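You operate a simulated robot arm through the tools that you are given. There is no shell and no other tool. Be economical: measure what you need, move in short steps, check, and stop when the job is done.

You run a simulated two-armed robot. Do the job below in one go: nothing can be reset, and whatever is moved stays where it is left.

TASK
Turn the blue dial to 12 mm. Open the middle drawer, take the red tile and leave it in the floor of the middle kitchen drawer, then shut the drawer. Hold the purple bowl on the worktop by the kettle steady with one hand and put the leaf stamp in it with the other. Put the grey bowl in the bottom of the sink. Put one of the square tiles from the lower shelf of the grey bench on top of the large board. Stack the grey clay block from the top of the grey bench on top of the white clay block. Put the grey ball on the middle shelf of the wooden rack. The order is free.

It is judged by the outcome, as a careful person would: the job done as asked, and still so three seconds after it is handed in. It fails if anything else is knocked over, pushed out of place, dropped, spilled or broken.

THE ROBOT
Two 7-joint arms with two-finger parallel grippers on one trunk, on a base that drives. Base frame: it is fixed to the floor where the robot stands at the start and does not move with it; the origin is under the middle of the robot, x ahead of it, y to its left, z up. Readings come in mm, rad, newtons and seconds.
The left shoulder is at the start at [57, 182, 1164], the right one opposite. Places, roughly: blue dial [600, -200, 900]; bottom of the sink [2000, 1800, 700]; clay block [-1000, -500, 1000]; floor of the middle kitchen drawer [400, 1800, 400]; grey ball (5x5x4 cm) [2000, -2400, 800]; grey bowl (12x12x6 cm) [1100, -500, 900]; large board (25x18x4 cm) [3200, 1600, 900]; leaf stamp [1000, -500, 1000]; middle drawer [400, 1700, 500]; middle shelf of the wooden rack [900, -2600, 800]; purple bowl (13x13x7 cm) [0, 1700, 900]; red tile (6x6x2 cm) [500, -500, 900]; square tile [-750, -1000, 250]. Payload 3.91 kg a hand.
Tool frame (each hand has its own): the origin (TCP) lies between the finger pads and is the grasp point; the fingertips stand 30 mm ahead of it; z points along the fingers, y is the line along which they close. Largest opening 110 mm; finger width 20, thickness 10; the body of the gripper, 48 by 112 mm, starts 55 mm behind the TCP.
Orientation is that of the tool frame in the base frame, as [roll, pitch, yaw] about the fixed x, y, z axes, in that order (R = Rz(yaw) Ry(pitch) Rx(roll)). With the fingers straight down and closing along the base's y, the tool's x points along the base's -x, its y along +y and its z along -z.

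THE INTERFACE
- The arms move only by the tool arm_command. It takes "left_rows", "right_rows" or both (then of equal length, played together; a hand with none holds still); each is one flat list of numbers, 7 for each row, row after row: the shift along the tool's x, y, z in mm, then the turn, a rotation vector about the tool's x, y, z in rad, then the finger opening in mm, from 0 to 110. In form: [x, y, z, ax, ay, az, jaw, x, y, z, ax, ay, az, jaw, ...]. A call has 1 to 10 rows; each row shifts and turns the commanded pose from where the row before left it, along the tool's axes as they then stand. Rows are played at 5 a second. More than 50 mm and 0.15 rad between two rows, or a gripper value outside its range, and nothing of the call is played. A pose out of reach is approached as far as the arm can. The call stops where the force on the tool passes 40 N (or 10 N more than at its start, if that is more) or the arm is blocked; 0.2 s more then pass. Each finger travels about 72 mm/s and halts on what it meets, pressing with about 43 N; the grip force reading is that of the motor and also rises with nothing between the fingers. The clock runs only during rows and for 0.2 s after the last one: add rows that do not move to give the fingers time. The reply holds the time, the measured pose of the TCP, the force on the tool along the base axes, the opening and the grip force, in the units named above and with some noise, with the torque about the TCP (base axes, N m) and any sound that the robot's microphone picked up.
- Cameras (640 x 400 px; columns grow to the right, rows downward): "scene" is now at [183.7, -45.6, 1380.7]; the picture's right is [-0.48, -0.88, 0.00], its down [-0.29, 0.16, -0.94] and it looks along [0.83, -0.45, -0.33] (base axes); focal length 252 px, centre (320, 200). "left" rides on the left gripper at [73, -17, -103] in its tool frame; the picture's right is [0.23, 0.97, 0.00], its down [-0.76, 0.18, -0.62] and it looks along [-0.61, 0.14, 0.78] (tool axes); focal length 222 px, centre (320, 200). "right" rides on the right gripper at [72, 17, -103] in its tool frame; the picture's right is [-0.23, 0.97, 0.00], its down [-0.76, -0.18, -0.62] and it looks along [-0.61, -0.14, 0.78] (tool axes); focal length 222 px, centre (320, 200). There is no depth. A picture from a camera that has moved, and an enlarged one, comes with that camera's place and axes in the base frame and with its lens.
- camera(camera): a new picture of that camera. It takes no simulated time.
- lift_body(by): slides the trunk up (or, below 0, down) by that many mm; the arms and the scene camera ride with it, the base frame stays. It gives what a move gives, with no picture.
- roll_base(legs): drives the robot by 1 to 6 legs, each [ahead, left, turn to the left] in mm, mm and rad, along the robot's own axes; the way and the turn of a leg run together, so that a leg with both is an arc; at most 1500 mm and 3.142 rad a leg. The arms and the cameras ride along, it lands a little off, and it stops where it bumps. It gives what a move gives.
- head_to(pan, tilt): turns the head with the scene camera to pan (to the left, within 1.396 rad either way) and tilt (down, from -0.506 to 1.204), counted from straight ahead of the robot. It gives what a move gives.
- close_up(camera, box): a new picture of the part [left, top, right, bottom] of that camera's present view, enlarged. It takes no simulated time.
- finish_job(): hands the job in; it is judged then, once.

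Go step by step. Nothing tells you exact positions but the pictures and the camera data: compare them with the known pose of the tool, close in by small moves and look again before you grip or let go. The budget is 217 turns and 228 pictures, counting those below and the enlarged ones. Unless the task says otherwise, let go and move clear before handing in.

The tools are called after "Request:" as a command line: name --argument value ..., lists and objects as JSON in quotes. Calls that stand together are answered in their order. arm_command: Moves the arms, as the interface text tells. Its arguments: {"type":"object","properties":{"left_rows":{"type":"array","items":{"type":"number"}},"right_rows":{"type":"array","items":{"type":"number"}}},"required":[]} The other tools are called the same way: lift_body (by) slides the trunk up or down; roll_base (legs) drives the base; head_to (pan, tilt) turns the head that bears the scene camera; camera (camera) takes a picture; close_up (camera, box) takes an enlarged picture of a part of a camera's view; finish_job () hands the job in.

At the start:

```text
clock: 0.0
left_position: [362.7, -51.0, 1278.3]
left_orientation: [-3.14, -0.001, -3.141]
left_ft_force: [0.3, 0.1, 0.0]
left_wrist_torque: [0.04, 0.04, 0.0]
left_grip_width: 109.8
left_finger_force: 0.0
right_position: [297.4, -399.3, 1272.3]
right_orientation: [3.14, 0.0, -3.14]
right_ft_force: [0.0, 0.2, -0.1]
right_wrist_torque: [-0.03, 0.01, -0.03]
right_grip_width: 109.9
right_finger_force: 0.1
trunk travel left (down, up): [-425.0, 89.0]
robot x, y, heading: [2.5, 0.9, -0.001]
head pan, tilt: [-0.501, 0.339]
```

scene: 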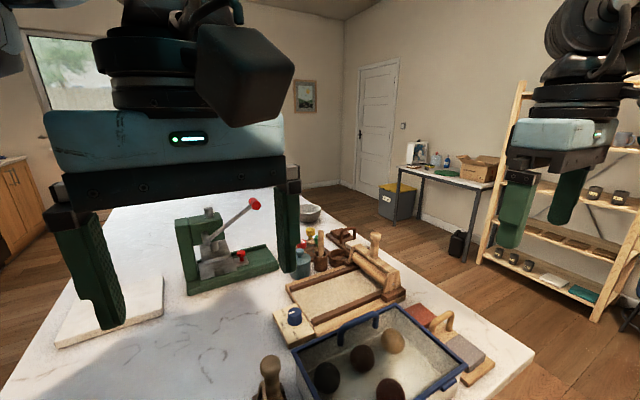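
right: 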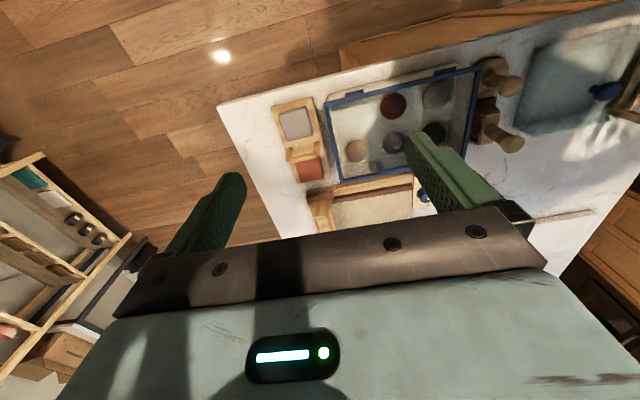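
left: 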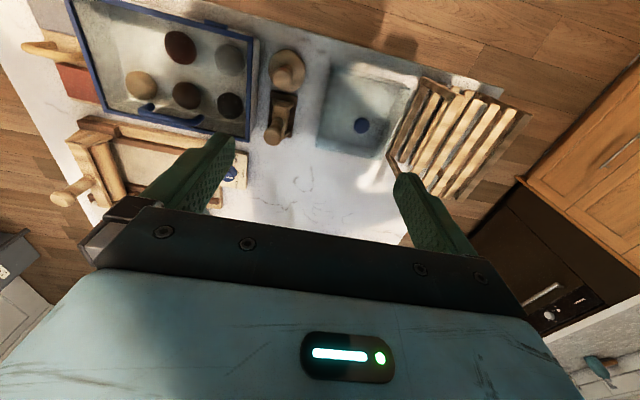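

The start pictures show the clay worktable in front of me with the arms in the way of the view. I'll look around before moving.

Request:
close_up --camera "scene" --box '[240, 180, 540, 400]'

Request:
head_to --pan 0.9 --tilt 0.3

Request:
camera --camera "scene"

Request:
head_to --pan -1.39 --tilt 0.3

Request:
camera --camera "scene"

```text
1.82 times, centred on (390, 290) of scene
camera zoom: at [183.7, -45.6, 1380.7], right [-0.48, -0.88, 0.0], down [-0.29, 0.16, -0.94], along [0.83, -0.45, -0.33], focal length 458 px, centre (193, 36)
```

zoom: 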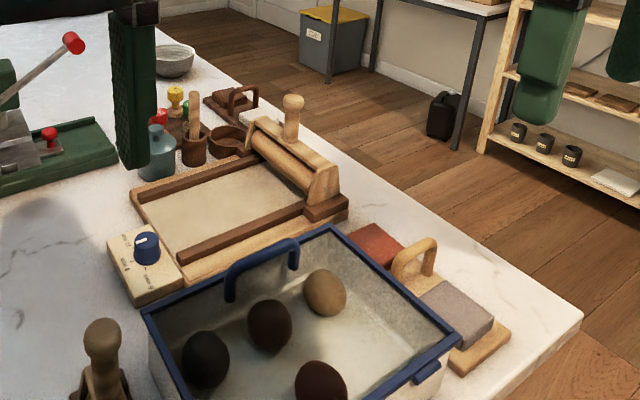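

```text
clock: 1.5
left_position: [367.8, -47.9, 1279.2]
left_orientation: [-3.137, 0.0, -3.13]
left_ft_force: [56.3, 25.3, -1.6]
left_wrist_torque: [-2.9, 6.33, -1.36]
left_grip_width: 110.1
left_finger_force: 0.0
right_position: [297.5, -399.7, 1272.2]
right_orientation: [3.141, -0.001, 3.141]
right_ft_force: [0.0, -0.1, -0.2]
right_wrist_torque: [-0.03, 0.04, 0.0]
right_grip_width: 110.2
right_finger_force: 0.1
trunk travel left (down, up): [-425.0, 89.0]
robot x, y, heading: [-0.1, -3.0, -0.001]
head pan, tilt: [0.901, 0.3]
```

```text
223 pictures are left
camera scene: at [175.4, 56.6, 1385.0], right [0.62, -0.79, 0.0], down [-0.23, -0.18, -0.96], along [0.75, 0.59, -0.29], focal length 252 px, centre (320, 200)
```

scene: 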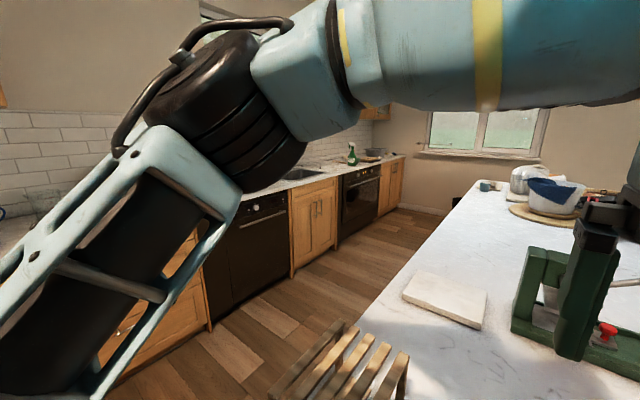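

```text
clock: 3.7
left_position: [362.1, -50.3, 1279.0]
left_orientation: [-3.14, 0.001, -3.14]
left_ft_force: [5.1, -13.3, 0.3]
left_wrist_torque: [1.63, 0.72, 1.24]
left_grip_width: 110.0
left_finger_force: 0.1
right_position: [297.2, -399.7, 1272.8]
right_orientation: [3.141, 0.0, 3.141]
right_ft_force: [0.7, -0.2, 1.1]
right_wrist_torque: [-0.02, 0.0, 0.0]
right_grip_width: 110.0
right_finger_force: 0.1
trunk travel left (down, up): [-425.0, 89.0]
robot x, y, heading: [1.5, 3.1, 0.001]
head pan, tilt: [-1.389, 0.3]
```

```text
222 pictures are left
camera scene: at [121.9, -92.1, 1384.5], right [-0.98, -0.21, 0.0], down [-0.06, 0.29, -0.96], along [0.2, -0.93, -0.29], focal length 252 px, centre (320, 200)
```

scene: 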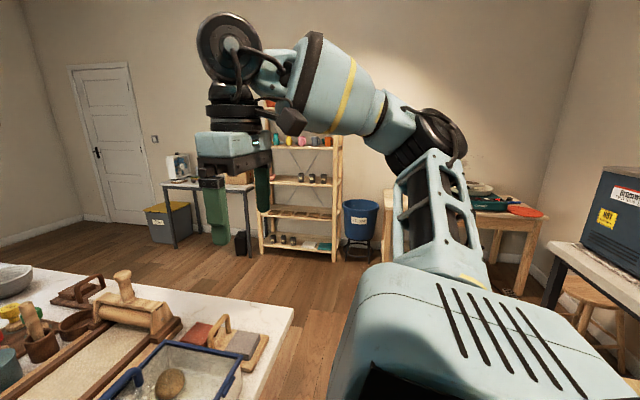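

The head touched the left forearm at pan 0.9, so I'll keep it nearer the centre. Next I look down at the table and at the robot's own front.

Request:
head_to --pan -0.2 --tilt 1.1

Request:
camera --camera "scene"

```text
clock: 5.0
left_position: [370.4, -46.5, 1275.8]
left_orientation: [3.141, -0.014, -3.125]
left_ft_force: [0.7, 0.5, -0.1]
left_wrist_torque: [-0.03, -0.01, -0.01]
left_grip_width: 110.1
left_finger_force: 0.0
right_position: [298.7, -399.3, 1272.7]
right_orientation: [-3.142, -0.001, 3.141]
right_ft_force: [-0.6, 0.7, 1.3]
right_wrist_torque: [0.01, -0.01, 0.0]
right_grip_width: 110.1
right_finger_force: 0.0
trunk travel left (down, up): [-425.0, 89.0]
robot x, y, heading: [2.5, -2.6, 0.003]
head pan, tilt: [-0.201, 1.1]
```

```text
221 pictures are left
camera scene: at [159.4, -65.0, 1350.6], right [-0.75, -0.67, 0.0], down [-0.41, 0.46, -0.78], along [0.52, -0.59, -0.62], focal length 252 px, centre (320, 200)
```

scene: 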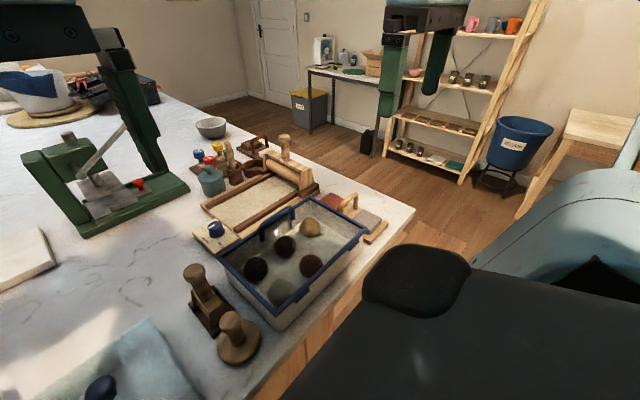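

The dial is at about (640, -222, 916) from two views, and the table's near edge at x≈315. I'll test how far an arm really reaches by extending the right hand forward up high.

Request:
arm_command --right_rows '[-50, 0, 0, 0, 0, 0, 110, -50, 0, 0, 0, 0, 0, 110, -50, 0, 0, 0, 0, 0, 110, -50, 0, 0, 0, 0, 0, 110, -50, 0, 0, 0, 0, 0, 110, -50, 0, 0, 0, 0, 0, 110]'

Request:
camera --camera "right"

Request:
head_to --pan 0.1 --tilt 0.9

Request:
camera --camera "scene"

```text
clock: 6.5
left_position: [372.1, -49.5, 1271.8]
left_orientation: [3.135, -0.019, -3.126]
left_ft_force: [1.4, -0.6, 0.0]
left_wrist_torque: [0.06, 0.06, -0.01]
left_grip_width: 109.7
left_finger_force: 0.0
right_position: [588.1, -409.4, 1259.7]
right_orientation: [-3.13, -0.012, 3.134]
right_ft_force: [-0.1, 1.9, 4.6]
right_wrist_torque: [-0.1, -0.03, 0.0]
right_grip_width: 109.9
right_finger_force: 0.1
right hand out of reach, approached as far as the arm can: row 6
trunk travel left (down, up): [-425.0, 89.0]
robot x, y, heading: [3.4, -3.1, -0.003]
head pan, tilt: [-0.201, 1.1]
```

```text
220 pictures are left
camera right: at [516.1, -390.6, 1362.8], right [0.23, 0.97, -0.01], down [0.77, -0.18, 0.62], along [0.6, -0.16, -0.79], focal length 222 px, centre (320, 200)
```

right: 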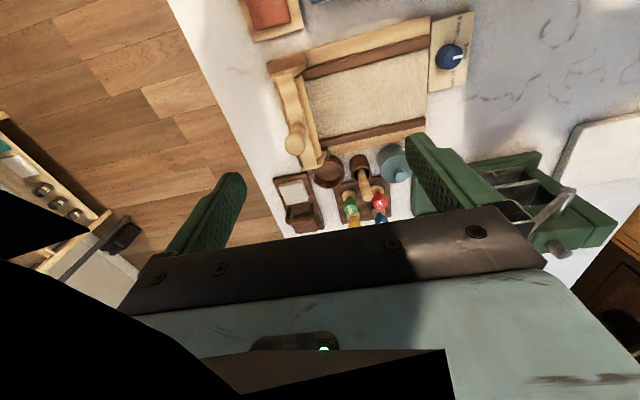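

```text
clock: 7.2
left_position: [369.9, -46.1, 1274.7]
left_orientation: [3.14, -0.012, -3.124]
left_ft_force: [1.1, 0.2, -0.1]
left_wrist_torque: [0.02, -0.02, 0.02]
left_grip_width: 109.9
left_finger_force: 0.1
right_position: [583.6, -407.9, 1260.5]
right_orientation: [-3.121, -0.013, 3.129]
right_ft_force: [0.3, 0.1, 0.5]
right_wrist_torque: [0.03, 0.0, 0.0]
right_grip_width: 109.7
right_finger_force: 0.1
trunk travel left (down, up): [-425.0, 89.0]
robot x, y, heading: [-2.0, -1.1, 0.005]
head pan, tilt: [0.099, 0.901]
```

```text
219 pictures are left
camera scene: at [159.1, -64.7, 1350.9], right [-0.74, -0.67, 0.0], down [-0.41, 0.46, -0.79], along [0.52, -0.58, -0.62], focal length 252 px, centre (320, 200)
```

scene: 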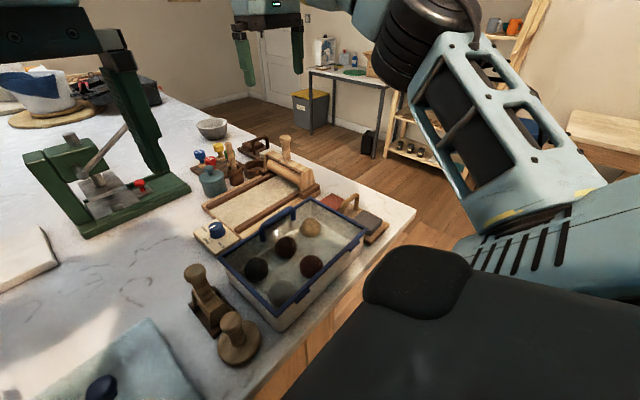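

The head is jammed against the left arm, so I'll move the left hand outward to free it.

Request:
arm_command --left_rows '[-20, 40, 0, 0, 0, 0, 110, -20, 45, 0, 0, 0, 0, 110, 0, 50, 0, 0, 0, 0, 110, 0, 50, 0, 0, 0, 0, 110, 0, 50, 0, 0, 0, 0, 110, 0, 50, 0, 0, 0, 0, 110]'

Request:
head_to --pan 0.1 --tilt 0.9

Request:
camera --camera "scene"

```text
clock: 8.7
left_position: [401.7, 238.6, 1278.8]
left_orientation: [-3.139, 0.003, -3.141]
left_ft_force: [0.0, 0.8, 0.4]
left_wrist_torque: [-0.01, 0.01, 0.01]
left_grip_width: 110.2
left_finger_force: 0.0
right_position: [583.4, -400.3, 1264.5]
right_orientation: [-3.139, 0.002, -3.141]
right_ft_force: [0.3, 0.2, 0.3]
right_wrist_torque: [-0.02, -0.02, -0.02]
right_grip_width: 109.6
right_finger_force: 0.1
trunk travel left (down, up): [-425.0, 89.0]
robot x, y, heading: [-0.8, 1.3, 0.004]
head pan, tilt: [0.099, 0.901]
```

```text
clock: 9.2
left_position: [403.2, 236.1, 1278.8]
left_orientation: [-3.141, 0.0, -3.138]
left_ft_force: [-0.8, -0.5, -0.5]
left_wrist_torque: [-0.03, 0.04, 0.03]
left_grip_width: 109.7
left_finger_force: 0.0
right_position: [584.1, -403.0, 1264.2]
right_orientation: [3.14, 0.004, -3.14]
right_ft_force: [-0.9, -0.3, 0.8]
right_wrist_torque: [0.02, 0.0, 0.0]
right_grip_width: 110.0
right_finger_force: 0.1
trunk travel left (down, up): [-425.0, 89.0]
robot x, y, heading: [3.1, -2.7, -0.004]
head pan, tilt: [0.099, 0.901]
```

```text
218 pictures are left
camera scene: at [177.1, 6.7, 1332.0], right [0.1, -0.99, 0.0], down [-0.78, -0.08, -0.62], along [0.62, 0.06, -0.78], focal length 252 px, centre (320, 200)
```

scene: 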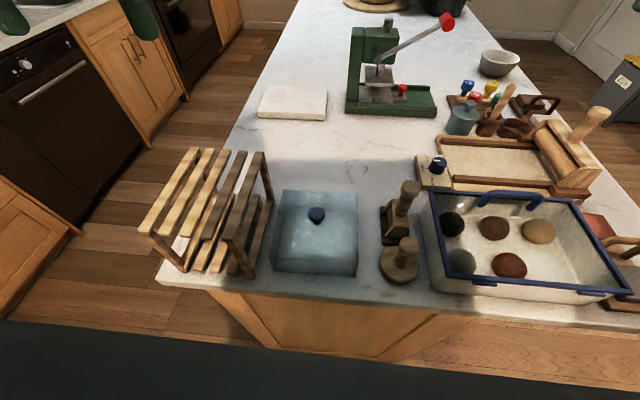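

Now the head is free. I'll zoom into the dial and the stamp caddy.

Request:
close_up --camera "scene" --box '[410, 140, 470, 190]'

Request:
close_up --camera "scene" --box '[435, 70, 575, 150]'

Request:
close_up --camera "right" --box '[260, 100, 440, 240]'

Request:
close_up --camera "right" --box '[420, 0, 490, 80]'

```text
8.00 times, centred on (440, 165) of scene
camera zoom: at [177.1, 6.7, 1332.0], right [0.1, -0.99, 0.0], down [-0.78, -0.08, -0.62], along [0.62, 0.06, -0.78], focal length 2013 px, centre (-640, 480)
```

zoom: 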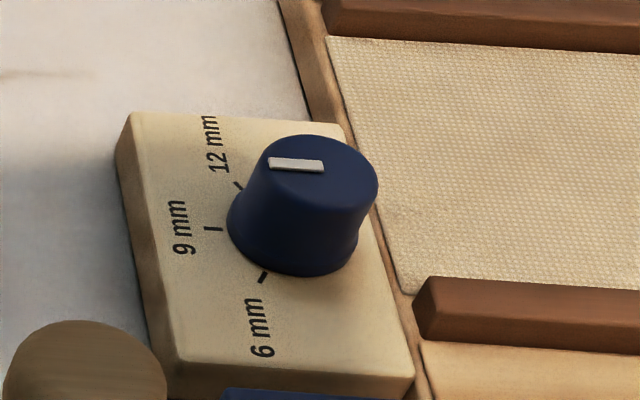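

```text
4.57 times, centred on (505, 110) of scene
camera zoom: at [177.1, 6.7, 1332.0], right [0.1, -0.99, 0.0], down [-0.78, -0.08, -0.62], along [0.62, 0.06, -0.78], focal length 1150 px, centre (-526, 611)
```

zoom: 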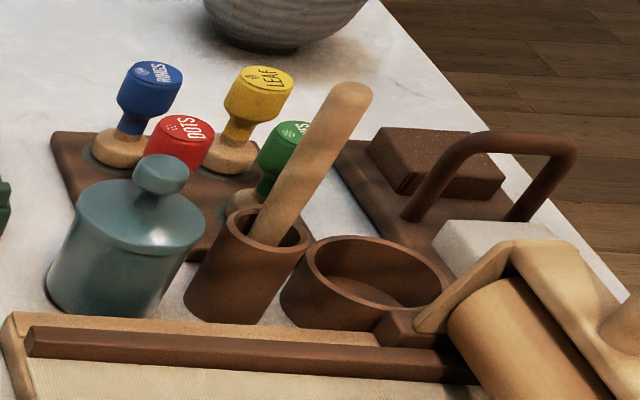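

```text
2.86 times, centred on (350, 170) of right
camera zoom: at [510.5, -386.4, 1367.9], right [0.23, 0.97, 0.0], down [0.76, -0.18, 0.62], along [0.61, -0.14, -0.78], focal length 635 px, centre (234, 286)
```

zoom: 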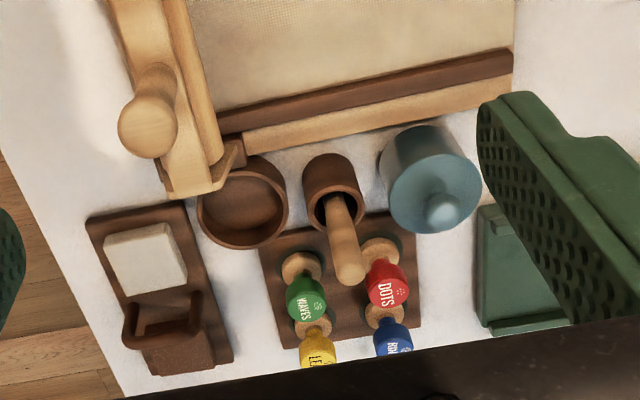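

```text
5.00 times, centred on (455, 40) of right
camera zoom: at [510.5, -386.4, 1367.9], right [0.23, 0.97, 0.0], down [0.76, -0.18, 0.62], along [0.61, -0.14, -0.78], focal length 1111 px, centre (-355, 1000)
```

zoom: 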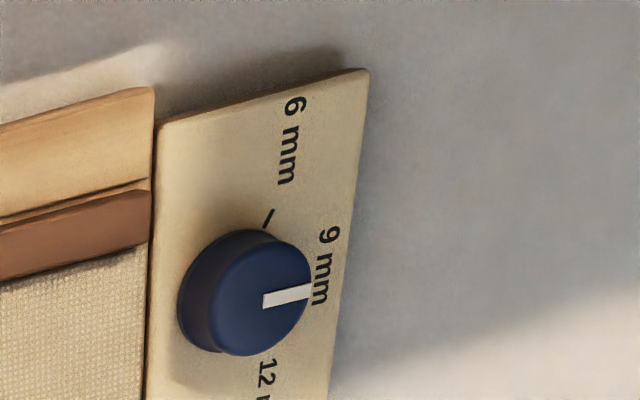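

The yellow stamp is the LEAF stamp, and the dial stands at 9 mm with 12 mm one step clockwise from above. I'll bring the right hand above the dial.

Request:
arm_command --right_rows '[-11, 45, 20, 0, 0, 0, 110, -11, 45, 25, 0, 0, 0, 110, -11, 45, 30, 0, 0, 0, 110, -11, 46, 30, 0, 0, 0, 110, 0, 0, 40, 0, 0, 0, 80, 0, 0, 0, 0, 0, 0, 80]'

Request:
camera --camera "right"

Request:
camera --camera "scene"

```text
refused: row 1 steps farther than a row can; nothing moved
```

```text
213 pictures are left
camera right: at [510.5, -386.4, 1367.9], right [0.23, 0.97, 0.0], down [0.76, -0.18, 0.62], along [0.61, -0.14, -0.78], focal length 222 px, centre (320, 200)
```

right: 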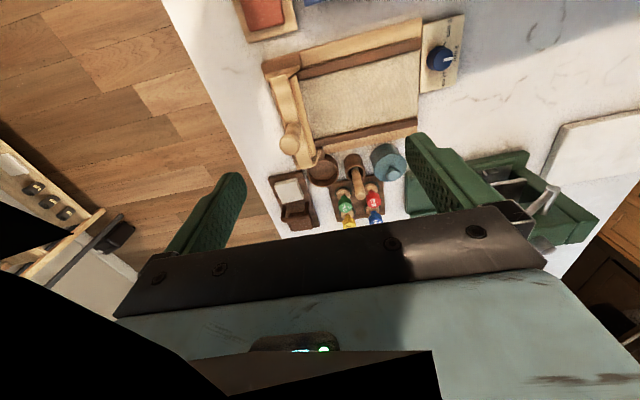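

```text
212 pictures are left
camera scene: at [177.1, 6.7, 1332.0], right [0.1, -0.99, 0.0], down [-0.78, -0.08, -0.62], along [0.62, 0.06, -0.78], focal length 252 px, centre (320, 200)
```

scene: 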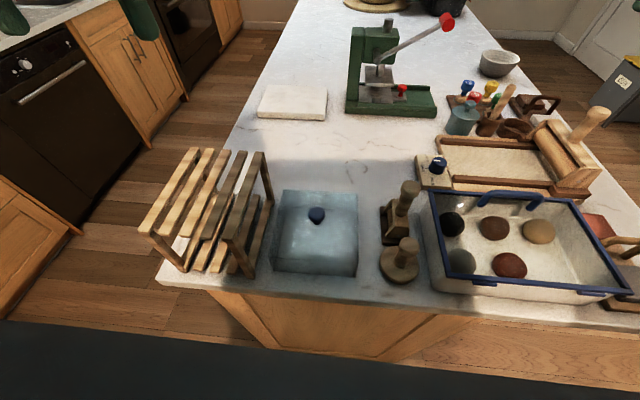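

The row was too long; I'll split it into smaller steps.

Request:
arm_command --right_rows '[-5, 40, 20, 0, 0, 0, 110, -5, 40, 20, 0, 0, 0, 110, -5, 40, 20, 0, 0, 0, 110, 0, 40, 25, 0, 0, 0, 110, 0, 25, 30, 0, 0, 0, 80, 0, 0, 40, 0, 0, 0, 80, 0, 0, 0, 0, 0, 0, 80]'

Request:
camera --camera "right"

Request:
camera --camera "scene"

```text
clock: 10.8
left_position: [401.9, 235.9, 1278.7]
left_orientation: [-3.141, 0.0, -3.14]
left_ft_force: [-0.4, -0.2, 0.8]
left_wrist_torque: [-0.02, 0.02, 0.02]
left_grip_width: 110.0
left_finger_force: 0.1
right_position: [580.2, -234.0, 1102.6]
right_orientation: [3.14, -0.002, -3.14]
right_ft_force: [0.0, -0.3, 0.3]
right_wrist_torque: [0.04, 0.05, -0.02]
right_grip_width: 79.7
right_finger_force: 0.0
right hand out of reach, approached as far as the arm can: row 2, 3, 4
trunk travel left (down, up): [-425.0, 89.0]
robot x, y, heading: [1.8, 3.7, -0.003]
head pan, tilt: [0.099, 0.901]
```

```text
211 pictures are left
camera right: at [506.3, -216.6, 1205.4], right [0.23, 0.97, 0.0], down [0.76, -0.18, 0.62], along [0.61, -0.14, -0.78], focal length 222 px, centre (320, 200)
```

right: 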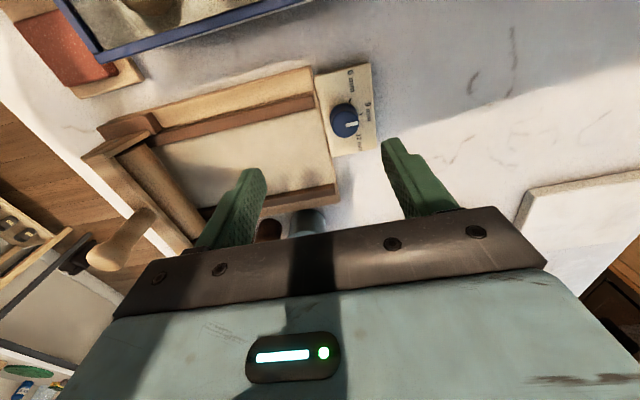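

```text
210 pictures are left
camera scene: at [177.0, 6.9, 1332.0], right [0.1, -1.0, 0.0], down [-0.78, -0.08, -0.62], along [0.62, 0.06, -0.78], focal length 252 px, centre (320, 200)
```

scene: 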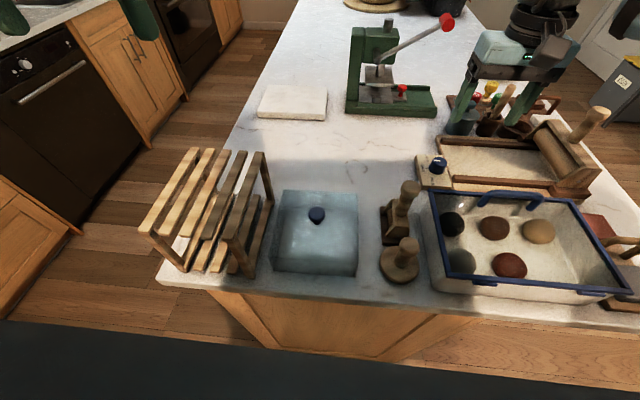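

Triangulating again puts the knob top at about (588, -203, 972). I'll step closer and check alignment.

Request:
arm_command --right_rows '[-8, 15, 10, 0, 0, 0, 80, 0, 15, 20, 0, 0, 0, 70, 0, 0, 22, 0, 0, 0, 70, 0, 0, 0, 0, 0, 0, 70]'

Request:
camera --camera "right"

Request:
close_up --camera "scene" --box '[390, 90, 550, 190]'

```text
clock: 11.8
left_position: [402.7, 235.2, 1279.4]
left_orientation: [-3.14, 0.0, -3.138]
left_ft_force: [-0.5, -0.1, -0.2]
left_wrist_torque: [-0.03, -0.02, 0.02]
left_grip_width: 110.0
left_finger_force: 0.0
right_position: [585.3, -219.9, 1048.4]
right_orientation: [-3.141, -0.002, -3.141]
right_ft_force: [0.4, 0.2, 0.0]
right_wrist_torque: [-0.04, 0.01, -0.01]
right_grip_width: 70.0
right_finger_force: 0.0
right hand out of reach, approached as far as the arm can: row 1, 2
trunk travel left (down, up): [-425.0, 89.0]
robot x, y, heading: [0.8, -1.2, -0.002]
head pan, tilt: [0.099, 0.901]
```

```text
209 pictures are left
camera right: at [512.0, -203.4, 1151.4], right [0.23, 0.97, 0.0], down [0.76, -0.18, 0.62], along [0.61, -0.14, -0.78], focal length 222 px, centre (320, 200)
```

right: 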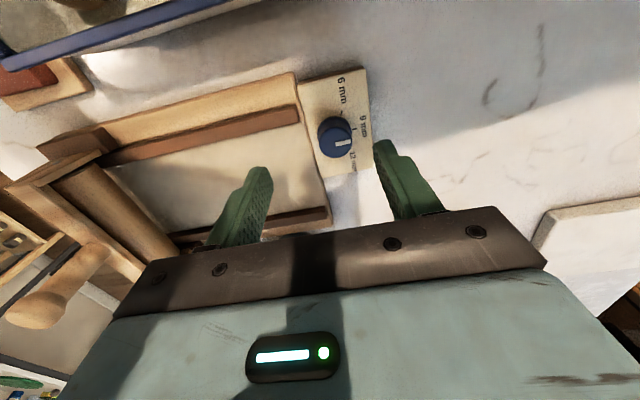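

```text
4.00 times, centred on (470, 140) of scene
camera zoom: at [177.2, 6.7, 1332.0], right [0.1, -1.0, 0.0], down [-0.78, -0.08, -0.62], along [0.62, 0.06, -0.78], focal length 1006 px, centre (-280, 440)
```

zoom: 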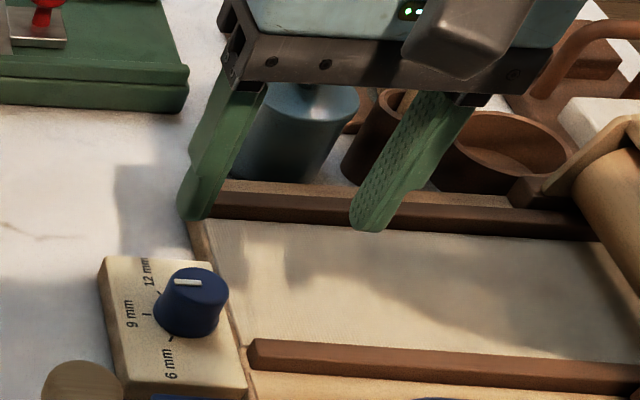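

The dial top sits at about (584, -203, 975). Lower to just above it and check the finger straddle.

Request:
arm_command --right_rows '[0, 8, 10, 0, 0, 0, 70, 0, 8, 15, 0, 0, 0, 66, 0, 0, 10, 0, 0, 0, 66, 0, 0, 0, 0, 0, 0, 66]'

Request:
camera --camera "right"

Request:
close_up --camera "scene" --box '[390, 90, 550, 190]'

```text
clock: 12.8
left_position: [403.7, 236.8, 1279.2]
left_orientation: [3.141, -0.001, -3.14]
left_ft_force: [-0.1, 0.9, 0.4]
left_wrist_torque: [0.01, 0.01, -0.01]
left_grip_width: 110.0
left_finger_force: 0.1
right_position: [585.0, -210.6, 1012.9]
right_orientation: [3.142, 0.0, 3.141]
right_ft_force: [0.5, 0.7, 0.1]
right_wrist_torque: [-0.02, 0.0, 0.01]
right_grip_width: 66.1
right_finger_force: 0.1
right hand out of reach, approached as far as the arm can: row 2
trunk travel left (down, up): [-425.0, 89.0]
robot x, y, heading: [2.1, 3.2, -0.002]
head pan, tilt: [0.099, 0.901]
```

```text
207 pictures are left
camera right: at [511.8, -194.6, 1117.1], right [0.23, 0.97, 0.0], down [0.76, -0.18, 0.62], along [0.61, -0.14, -0.78], focal length 222 px, centre (320, 200)
```

right: 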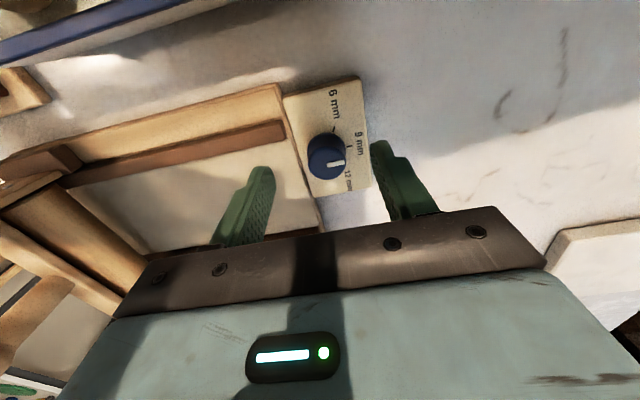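

```text
4.00 times, centred on (470, 140) of scene
camera zoom: at [177.2, 6.7, 1332.0], right [0.1, -1.0, 0.0], down [-0.78, -0.08, -0.62], along [0.62, 0.06, -0.78], focal length 1006 px, centre (-280, 440)
```

zoom: 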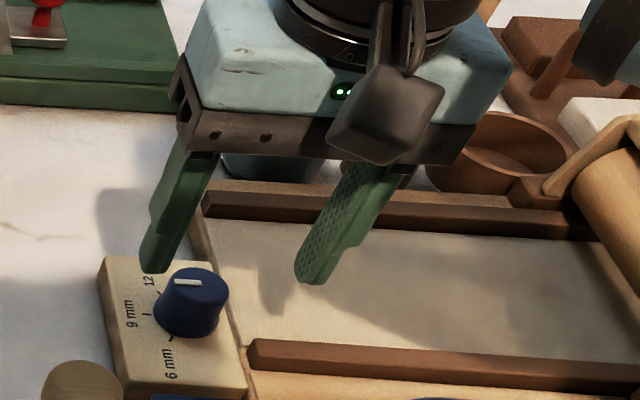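

Finger midpoint needs about 7 mm more to the left; the knob is about 25 mm high. I'll shift, descend with the fingertips beside the knob, and look.

Request:
arm_command --right_rows '[0, 8, 5, 0, 0, 0, 66, 0, 2, 10, 0, 0, 0, 66, 0, 0, 9, 0, 0, 0, 66, 0, 0, 0, 0, 0, 0, 66]'

Request:
camera --camera "right"

Request:
close_up --camera "scene" --box '[390, 90, 550, 190]'

```text
clock: 13.8
left_position: [402.8, 236.6, 1279.4]
left_orientation: [-3.141, 0.001, -3.14]
left_ft_force: [0.0, -0.1, 0.0]
left_wrist_torque: [0.0, 0.02, -0.01]
left_grip_width: 110.2
left_finger_force: 0.0
right_position: [586.0, -210.0, 992.2]
right_orientation: [-3.14, -0.001, 3.141]
right_ft_force: [-0.8, -0.1, -0.3]
right_wrist_torque: [-0.03, -0.01, 0.0]
right_grip_width: 66.1
right_finger_force: 0.0
right hand out of reach, approached as far as the arm can: row 1
trunk travel left (down, up): [-425.0, 89.0]
robot x, y, heading: [-2.3, -1.3, 0.001]
head pan, tilt: [0.099, 0.901]
```

```text
205 pictures are left
camera right: at [512.3, -192.7, 1095.3], right [0.23, 0.97, 0.0], down [0.76, -0.18, 0.62], along [0.61, -0.14, -0.78], focal length 222 px, centre (320, 200)
```

right: 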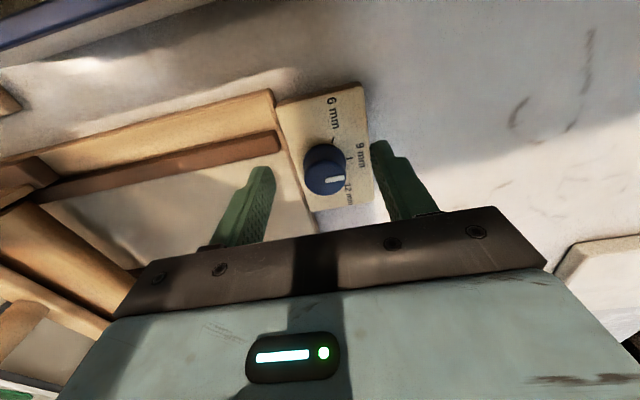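

```text
4.00 times, centred on (470, 140) of scene
camera zoom: at [177.1, 6.7, 1332.0], right [0.1, -1.0, 0.0], down [-0.78, -0.08, -0.62], along [0.62, 0.06, -0.78], focal length 1006 px, centre (-280, 440)
```

zoom: 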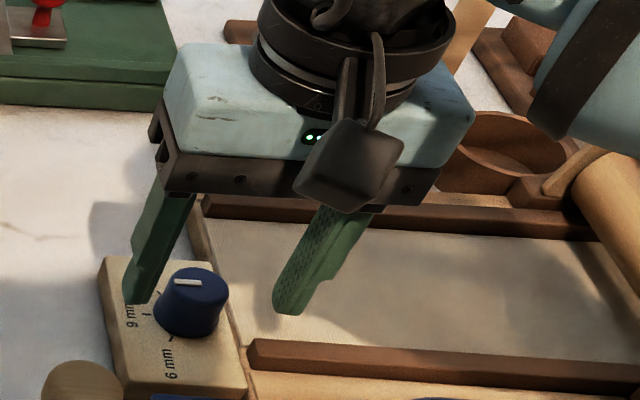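

The hand is at its reach limit and still 6–8 mm off. I'll raise it, roll the base 30 mm closer, and come down again.

Request:
arm_command --right_rows '[0, 0, -30, 0, 0, 0, 66, 0, 0, -30, 0, 0, 0, 66]'

Request:
roll_base --legs '[[30, 0, 0]]'

Request:
camera --camera "right"

```text
clock: 14.4
left_position: [402.9, 236.7, 1279.7]
left_orientation: [-3.139, 0.002, -3.141]
left_ft_force: [-0.6, -0.2, -0.5]
left_wrist_torque: [-0.02, 0.03, -0.02]
left_grip_width: 110.1
left_finger_force: 0.1
right_position: [587.3, -221.5, 1052.8]
right_orientation: [-3.141, 0.0, 3.141]
right_ft_force: [-0.3, 0.0, -0.7]
right_wrist_torque: [0.01, 0.0, -0.02]
right_grip_width: 66.0
right_finger_force: 0.1
right hand out of reach, approached as far as the arm can: row 1, 2
trunk travel left (down, up): [-425.0, 89.0]
robot x, y, heading: [-1.1, 0.9, 0.003]
head pan, tilt: [0.099, 0.901]
```

```text
clock: 15.3
left_position: [430.3, 235.7, 1279.8]
left_orientation: [-3.141, 0.003, -3.139]
left_ft_force: [0.1, -1.0, -1.1]
left_wrist_torque: [0.04, -0.02, 0.02]
left_grip_width: 109.9
left_finger_force: 0.0
right_position: [614.4, -220.2, 1053.3]
right_orientation: [3.142, 0.001, 3.141]
right_ft_force: [-0.7, -0.2, -0.2]
right_wrist_torque: [-0.02, 0.0, -0.03]
right_grip_width: 66.0
right_finger_force: 0.0
trunk travel left (down, up): [-425.0, 89.0]
robot x, y, heading: [27.7, -3.8, 0.0]
head pan, tilt: [0.099, 0.901]
```

```text
203 pictures are left
camera right: at [540.8, -204.0, 1156.3], right [0.23, 0.97, 0.0], down [0.76, -0.18, 0.62], along [0.61, -0.14, -0.78], focal length 222 px, centre (320, 200)
```

right: 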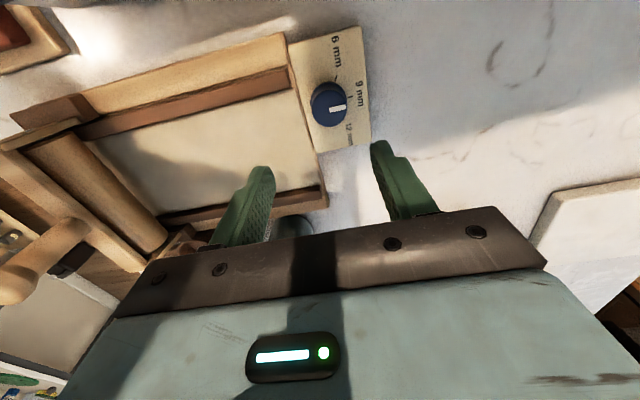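

The base moved 29 mm, and the dial reads (587, -204) again. Move over it and descend.

Request:
arm_command --right_rows '[13, 8, 0, 0, 0, 0, 66, 13, 8, 15, 0, 0, 0, 66, 0, 0, 25, 0, 0, 0, 66, 0, 0, 20, 0, 0, 0, 66, 0, 0, 0, 0, 0, 0, 66]'

Request:
camera --camera "right"

Request:
close_up --camera "scene" --box '[390, 90, 550, 190]'

```text
clock: 16.5
left_position: [432.8, 236.0, 1278.8]
left_orientation: [-3.138, 0.002, -3.14]
left_ft_force: [-1.0, -0.4, -0.2]
left_wrist_torque: [-0.01, 0.03, 0.02]
left_grip_width: 109.9
left_finger_force: 0.1
right_position: [589.6, -205.8, 994.3]
right_orientation: [-3.142, 0.002, -3.142]
right_ft_force: [-0.2, -0.2, 0.1]
right_wrist_torque: [0.02, 0.01, 0.01]
right_grip_width: 65.8
right_finger_force: 0.0
trunk travel left (down, up): [-425.0, 89.0]
robot x, y, heading: [27.5, 1.5, -0.001]
head pan, tilt: [0.099, 0.901]
```

```text
202 pictures are left
camera right: at [516.3, -189.1, 1096.2], right [0.23, 0.97, 0.0], down [0.76, -0.18, 0.62], along [0.61, -0.14, -0.78], focal length 222 px, centre (320, 200)
```

right: 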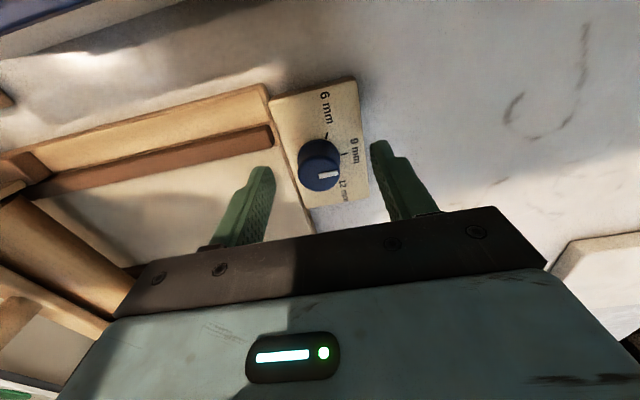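

```text
4.00 times, centred on (470, 140) of scene
camera zoom: at [205.9, 6.9, 1332.0], right [0.1, -0.99, 0.0], down [-0.78, -0.08, -0.62], along [0.62, 0.06, -0.78], focal length 1006 px, centre (-280, 440)
```

zoom: 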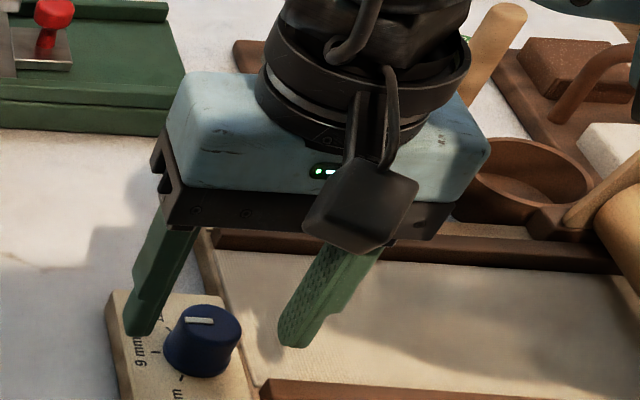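

Fingers straddle the knob well. I'll lower 7 mm and close on it.

Request:
arm_command --right_rows '[0, 0, 7, 0, 0, 0, 66, 0, 0, 0, 0, 0, 0, 45, 0, 0, 0, 0, 0, 0, 30, 0, 0, 0, 0, 0, 0, 20, 0, 0, 0, 0, 0, 0, 20]'

Request:
close_up --camera "scene" --box '[390, 90, 550, 190]'

Request:
camera --camera "right"

```text
clock: 17.7
left_position: [430.6, 234.5, 1280.7]
left_orientation: [3.141, 0.002, 3.14]
left_ft_force: [-0.1, -0.4, -0.2]
left_wrist_torque: [0.03, 0.01, -0.02]
left_grip_width: 110.1
left_finger_force: 0.1
right_position: [588.8, -208.7, 987.1]
right_orientation: [-3.139, 0.002, 3.139]
right_ft_force: [0.4, -17.6, 4.3]
right_wrist_torque: [-0.72, 0.16, -0.21]
right_grip_width: 29.9
right_finger_force: 45.4
trunk travel left (down, up): [-425.0, 89.0]
robot x, y, heading: [31.0, -0.5, -0.001]
head pan, tilt: [0.099, 0.901]
```

```text
4.00 times, centred on (470, 140) of scene
camera zoom: at [205.6, 4.6, 1332.1], right [0.1, -1.0, 0.0], down [-0.78, -0.08, -0.62], along [0.62, 0.06, -0.78], focal length 1006 px, centre (-280, 440)
```

zoom: 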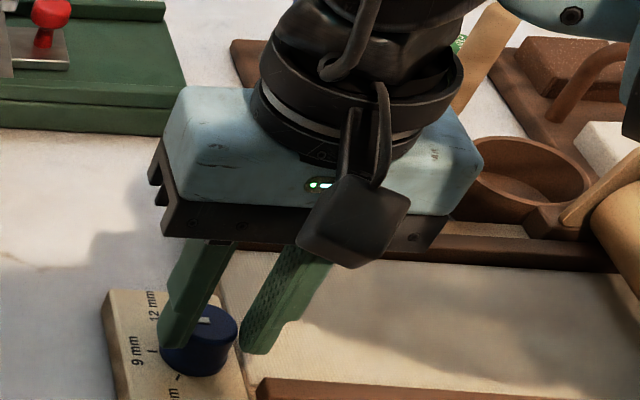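

```text
199 pictures are left
camera right: at [516.0, -192.0, 1089.3], right [0.23, 0.97, 0.0], down [0.76, -0.18, 0.62], along [0.61, -0.14, -0.78], focal length 222 px, centre (320, 200)
```

right: 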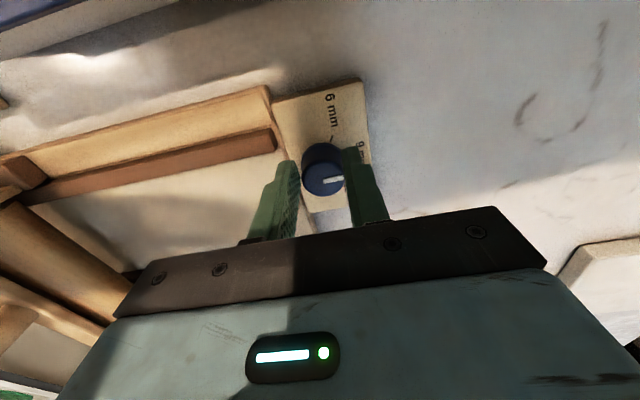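

The grip is on (30 mm). Tick geometry gives 60° between marks, so I'll turn 1.047 rad clockwise, first centering 3 mm.

Request:
arm_command --right_rows '[0, 3, 0, 0, 0, 0, 20, 0, 0, 0, 0, 0, 0.149, 20, 0, 0, 0, 0, 0, 0.149, 20, 0, 0, 0, 0, 0, 0.149, 20, 0, 0, 0, 0, 0, 0.15, 20, 0, 0, 0, 0, 0, 0.15, 20, 0, 0, 0, 0, 0, 0.15, 20, 0, 0, 0, 0, 0, 0.15, 20, 0, 0, 0, 0, 0, 0, 20]'

Request:
close_up --camera "scene" --box '[390, 90, 550, 190]'

Request:
camera --camera "right"

```text
clock: 19.7
left_position: [433.6, 237.7, 1278.5]
left_orientation: [-3.14, -0.001, -3.14]
left_ft_force: [-0.6, 0.0, 1.1]
left_wrist_torque: [0.0, 0.03, -0.01]
left_grip_width: 110.2
left_finger_force: 0.1
right_position: [594.3, -199.6, 986.5]
right_orientation: [3.133, 0.002, 2.096]
right_ft_force: [31.1, 4.2, 12.9]
right_wrist_torque: [0.35, -1.06, 0.31]
right_grip_width: 29.8
right_finger_force: 44.8
trunk travel left (down, up): [-425.0, 89.0]
robot x, y, heading: [34.3, 1.3, -0.0]
head pan, tilt: [0.099, 0.901]
```

```text
4.00 times, centred on (470, 140) of scene
camera zoom: at [209.1, 7.8, 1331.6], right [0.1, -0.99, 0.0], down [-0.78, -0.08, -0.62], along [0.62, 0.06, -0.79], focal length 1006 px, centre (-280, 440)
```

zoom: 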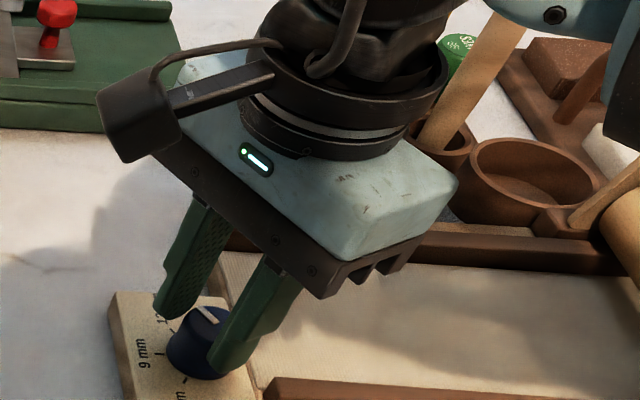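

```text
197 pictures are left
camera right: at [570.7, -128.8, 1089.5], right [0.96, 0.29, 0.01], down [0.22, -0.75, 0.62], along [0.19, -0.59, -0.78], focal length 222 px, centre (320, 200)
```

right: 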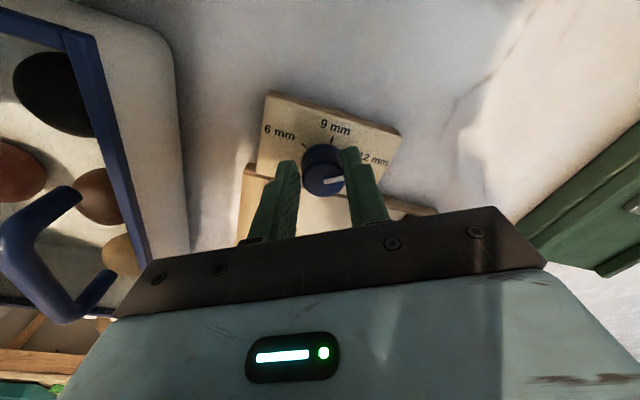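

The knob turned with the gripper. Release gently, rise and check the pointer.

Request:
arm_command --right_rows '[0, 0, 0, 0, 0, 0, 40, 0, 0, 0, 0, 0, 0, 66, 0, 0, -20, 0, 0, 0, 66, 0, 0, -40, 0, 0, 0, 66, 0, 0, -40, 0, 0, 0, 66, 0, 0, -40, 0, 0, 0, 80]'

Request:
close_up --camera "scene" --box '[410, 150, 480, 200]'

Request:
close_up --camera "right" --box '[220, 20, 440, 160]'

```text
clock: 21.1
left_position: [431.5, 237.1, 1279.1]
left_orientation: [-3.139, 0.001, -3.14]
left_ft_force: [-0.9, -1.0, 0.0]
left_wrist_torque: [-0.01, -0.02, -0.01]
left_grip_width: 109.8
left_finger_force: 0.0
right_position: [590.7, -206.6, 1125.0]
right_orientation: [3.141, -0.001, 2.094]
right_ft_force: [0.6, -0.2, -0.4]
right_wrist_torque: [0.0, 0.04, 0.0]
right_grip_width: 79.8
right_finger_force: 0.0
right hand out of reach, approached as far as the arm can: row 6
trunk travel left (down, up): [-425.0, 89.0]
robot x, y, heading: [29.0, 0.9, -0.002]
head pan, tilt: [0.099, 0.901]
```

```text
8.00 times, centred on (445, 175) of scene
camera zoom: at [206.0, 6.6, 1332.0], right [0.1, -0.99, 0.0], down [-0.78, -0.08, -0.62], along [0.62, 0.06, -0.78], focal length 2013 px, centre (-680, 400)
```

zoom: 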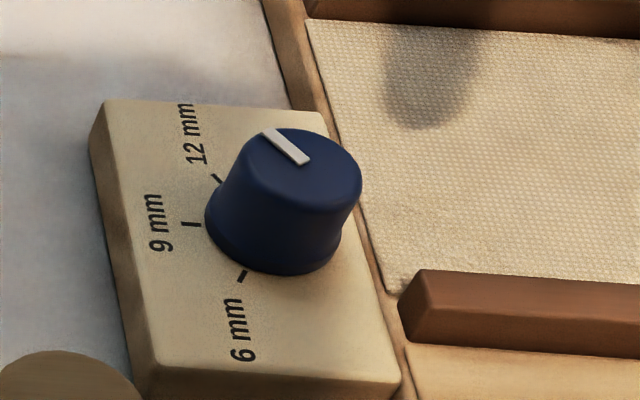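

```text
2.86 times, centred on (330, 90) of right
camera zoom: at [568.4, -136.3, 1228.0], right [0.96, 0.29, 0.0], down [0.23, -0.75, 0.62], along [0.18, -0.6, -0.78], focal length 635 px, centre (291, 514)
```

zoom: 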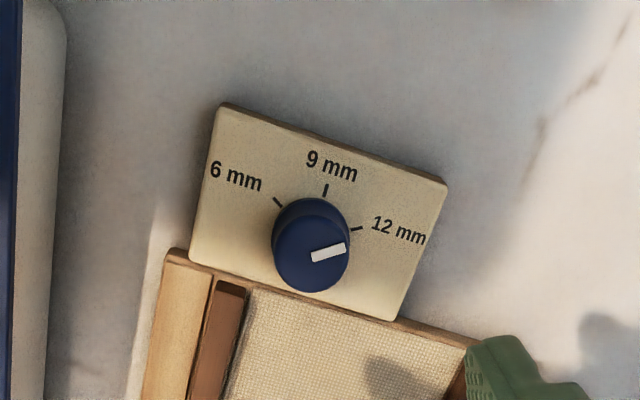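

The pointer reads about 55°, so it slipped roughly 5° because I gripped off centre; the true knob centre is about (598, -207). I'll regrip centred and add the missing angle.

Request:
arm_command --right_rows '[0, 0, 40, 0, 0, 0, 66, -4, 6, 40, 0, 0, 0, 66, 0, 0, 30, 0, 0, 0, 66, 0, 0, 0, 0, 0, 0, 66]'

Request:
camera --camera "right"

```text
clock: 22.1
left_position: [430.3, 235.8, 1278.5]
left_orientation: [-3.139, 0.002, -3.14]
left_ft_force: [0.4, 0.2, -0.2]
left_wrist_torque: [-0.02, -0.01, 0.01]
left_grip_width: 109.9
left_finger_force: 0.1
right_position: [598.1, -207.0, 1016.1]
right_orientation: [-3.139, 0.0, 2.096]
right_ft_force: [0.1, -0.5, 0.1]
right_wrist_torque: [0.0, -0.01, -0.01]
right_grip_width: 66.0
right_finger_force: 0.0
trunk travel left (down, up): [-425.0, 89.0]
robot x, y, heading: [27.6, -0.2, -0.001]
head pan, tilt: [0.099, 0.901]
```

```text
194 pictures are left
camera right: at [575.1, -135.1, 1119.1], right [0.96, 0.29, 0.0], down [0.23, -0.75, 0.62], along [0.18, -0.6, -0.78], focal length 222 px, centre (320, 200)
```

right: 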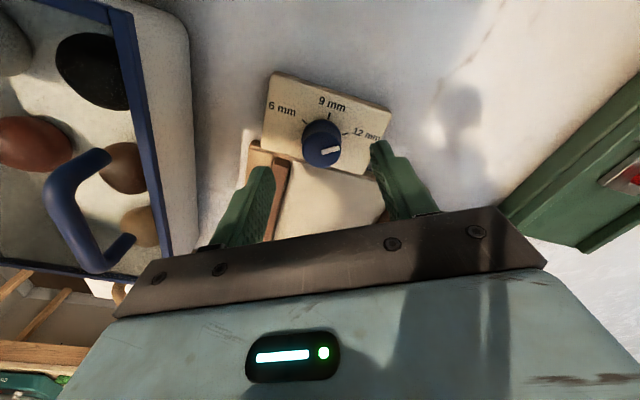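

Centred well. Descend, close, and turn 0.08 rad more.

Request:
arm_command --right_rows '[0, 0, 28, 0, 0, 0, 66, 0, 0, 0, 0, 0, 0, 45, 0, 0, 0, 0, 0, 0, 30, 0, 0, 0, 0, 0, 0, 20, 0, 0, 0, 0, 0, 0, 20, 0, 0, 0, 0, 0, 0.04, 20, 0, 0, 0, 0, 0, 0.04, 20, 0, 0, 0, 0, 0, 0, 20]'

Request:
arm_command --right_rows '[0, 0, 0, 0, 0, 0, 40, 0, 0, 0, 0, 0, 0, 66, 0, 0, -20, 0, 0, 0, 66, 0, 0, -40, 0, 0, 0, 66, 0, 0, -40, 0, 0, 0, 66]'

Request:
close_up --camera "right" --box '[260, 40, 400, 150]'

Request:
close_up --camera "scene" --box '[410, 150, 480, 200]'

```text
clock: 23.9
left_position: [432.6, 237.2, 1278.7]
left_orientation: [-3.141, -0.003, -3.14]
left_ft_force: [0.1, 0.6, 0.3]
left_wrist_torque: [0.02, 0.01, 0.0]
left_grip_width: 110.0
left_finger_force: 0.0
right_position: [597.6, -205.1, 988.1]
right_orientation: [3.14, -0.001, 2.018]
right_ft_force: [9.6, 8.1, -1.1]
right_wrist_torque: [0.32, -0.46, 0.34]
right_grip_width: 30.3
right_finger_force: 45.6
trunk travel left (down, up): [-425.0, 89.0]
robot x, y, heading: [32.8, 2.6, 0.003]
head pan, tilt: [0.099, 0.901]
```

```text
clock: 25.1
left_position: [431.6, 236.4, 1278.7]
left_orientation: [-3.138, 0.001, 3.142]
left_ft_force: [-0.6, -0.2, 0.8]
left_wrist_torque: [0.0, 0.02, 0.01]
left_grip_width: 109.8
left_finger_force: 0.1
right_position: [598.2, -206.5, 1088.5]
right_orientation: [-3.14, 0.0, 2.015]
right_ft_force: [0.0, 0.4, 0.7]
right_wrist_torque: [0.01, -0.02, -0.01]
right_grip_width: 66.1
right_finger_force: 0.0
trunk travel left (down, up): [-425.0, 89.0]
robot x, y, heading: [29.0, 0.5, 0.002]
head pan, tilt: [0.099, 0.901]
```

```text
3.64 times, centred on (330, 95) of right
camera zoom: at [581.1, -134.6, 1191.1], right [0.98, 0.21, 0.0], down [0.17, -0.76, 0.62], along [0.13, -0.61, -0.78], focal length 808 px, centre (284, 582)
```

zoom: 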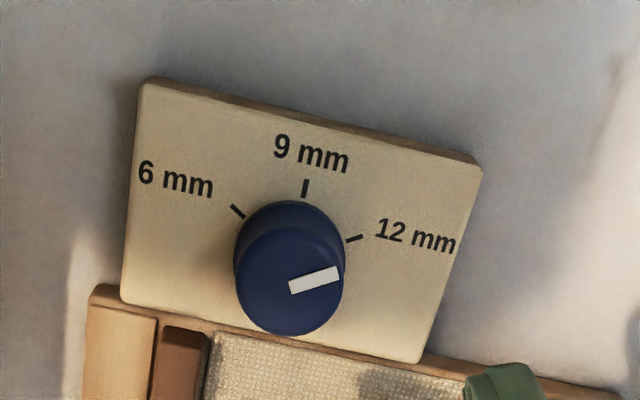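

```text
8.00 times, centred on (445, 175) of scene
camera zoom: at [205.9, 6.8, 1332.0], right [0.1, -0.99, 0.0], down [-0.78, -0.08, -0.62], along [0.62, 0.06, -0.78], focal length 2013 px, centre (-680, 400)
```

zoom: 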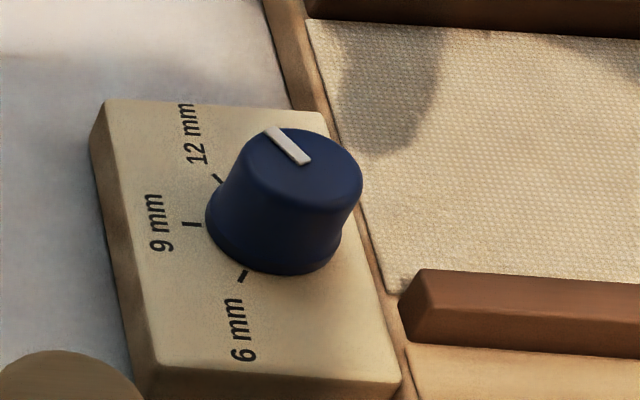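

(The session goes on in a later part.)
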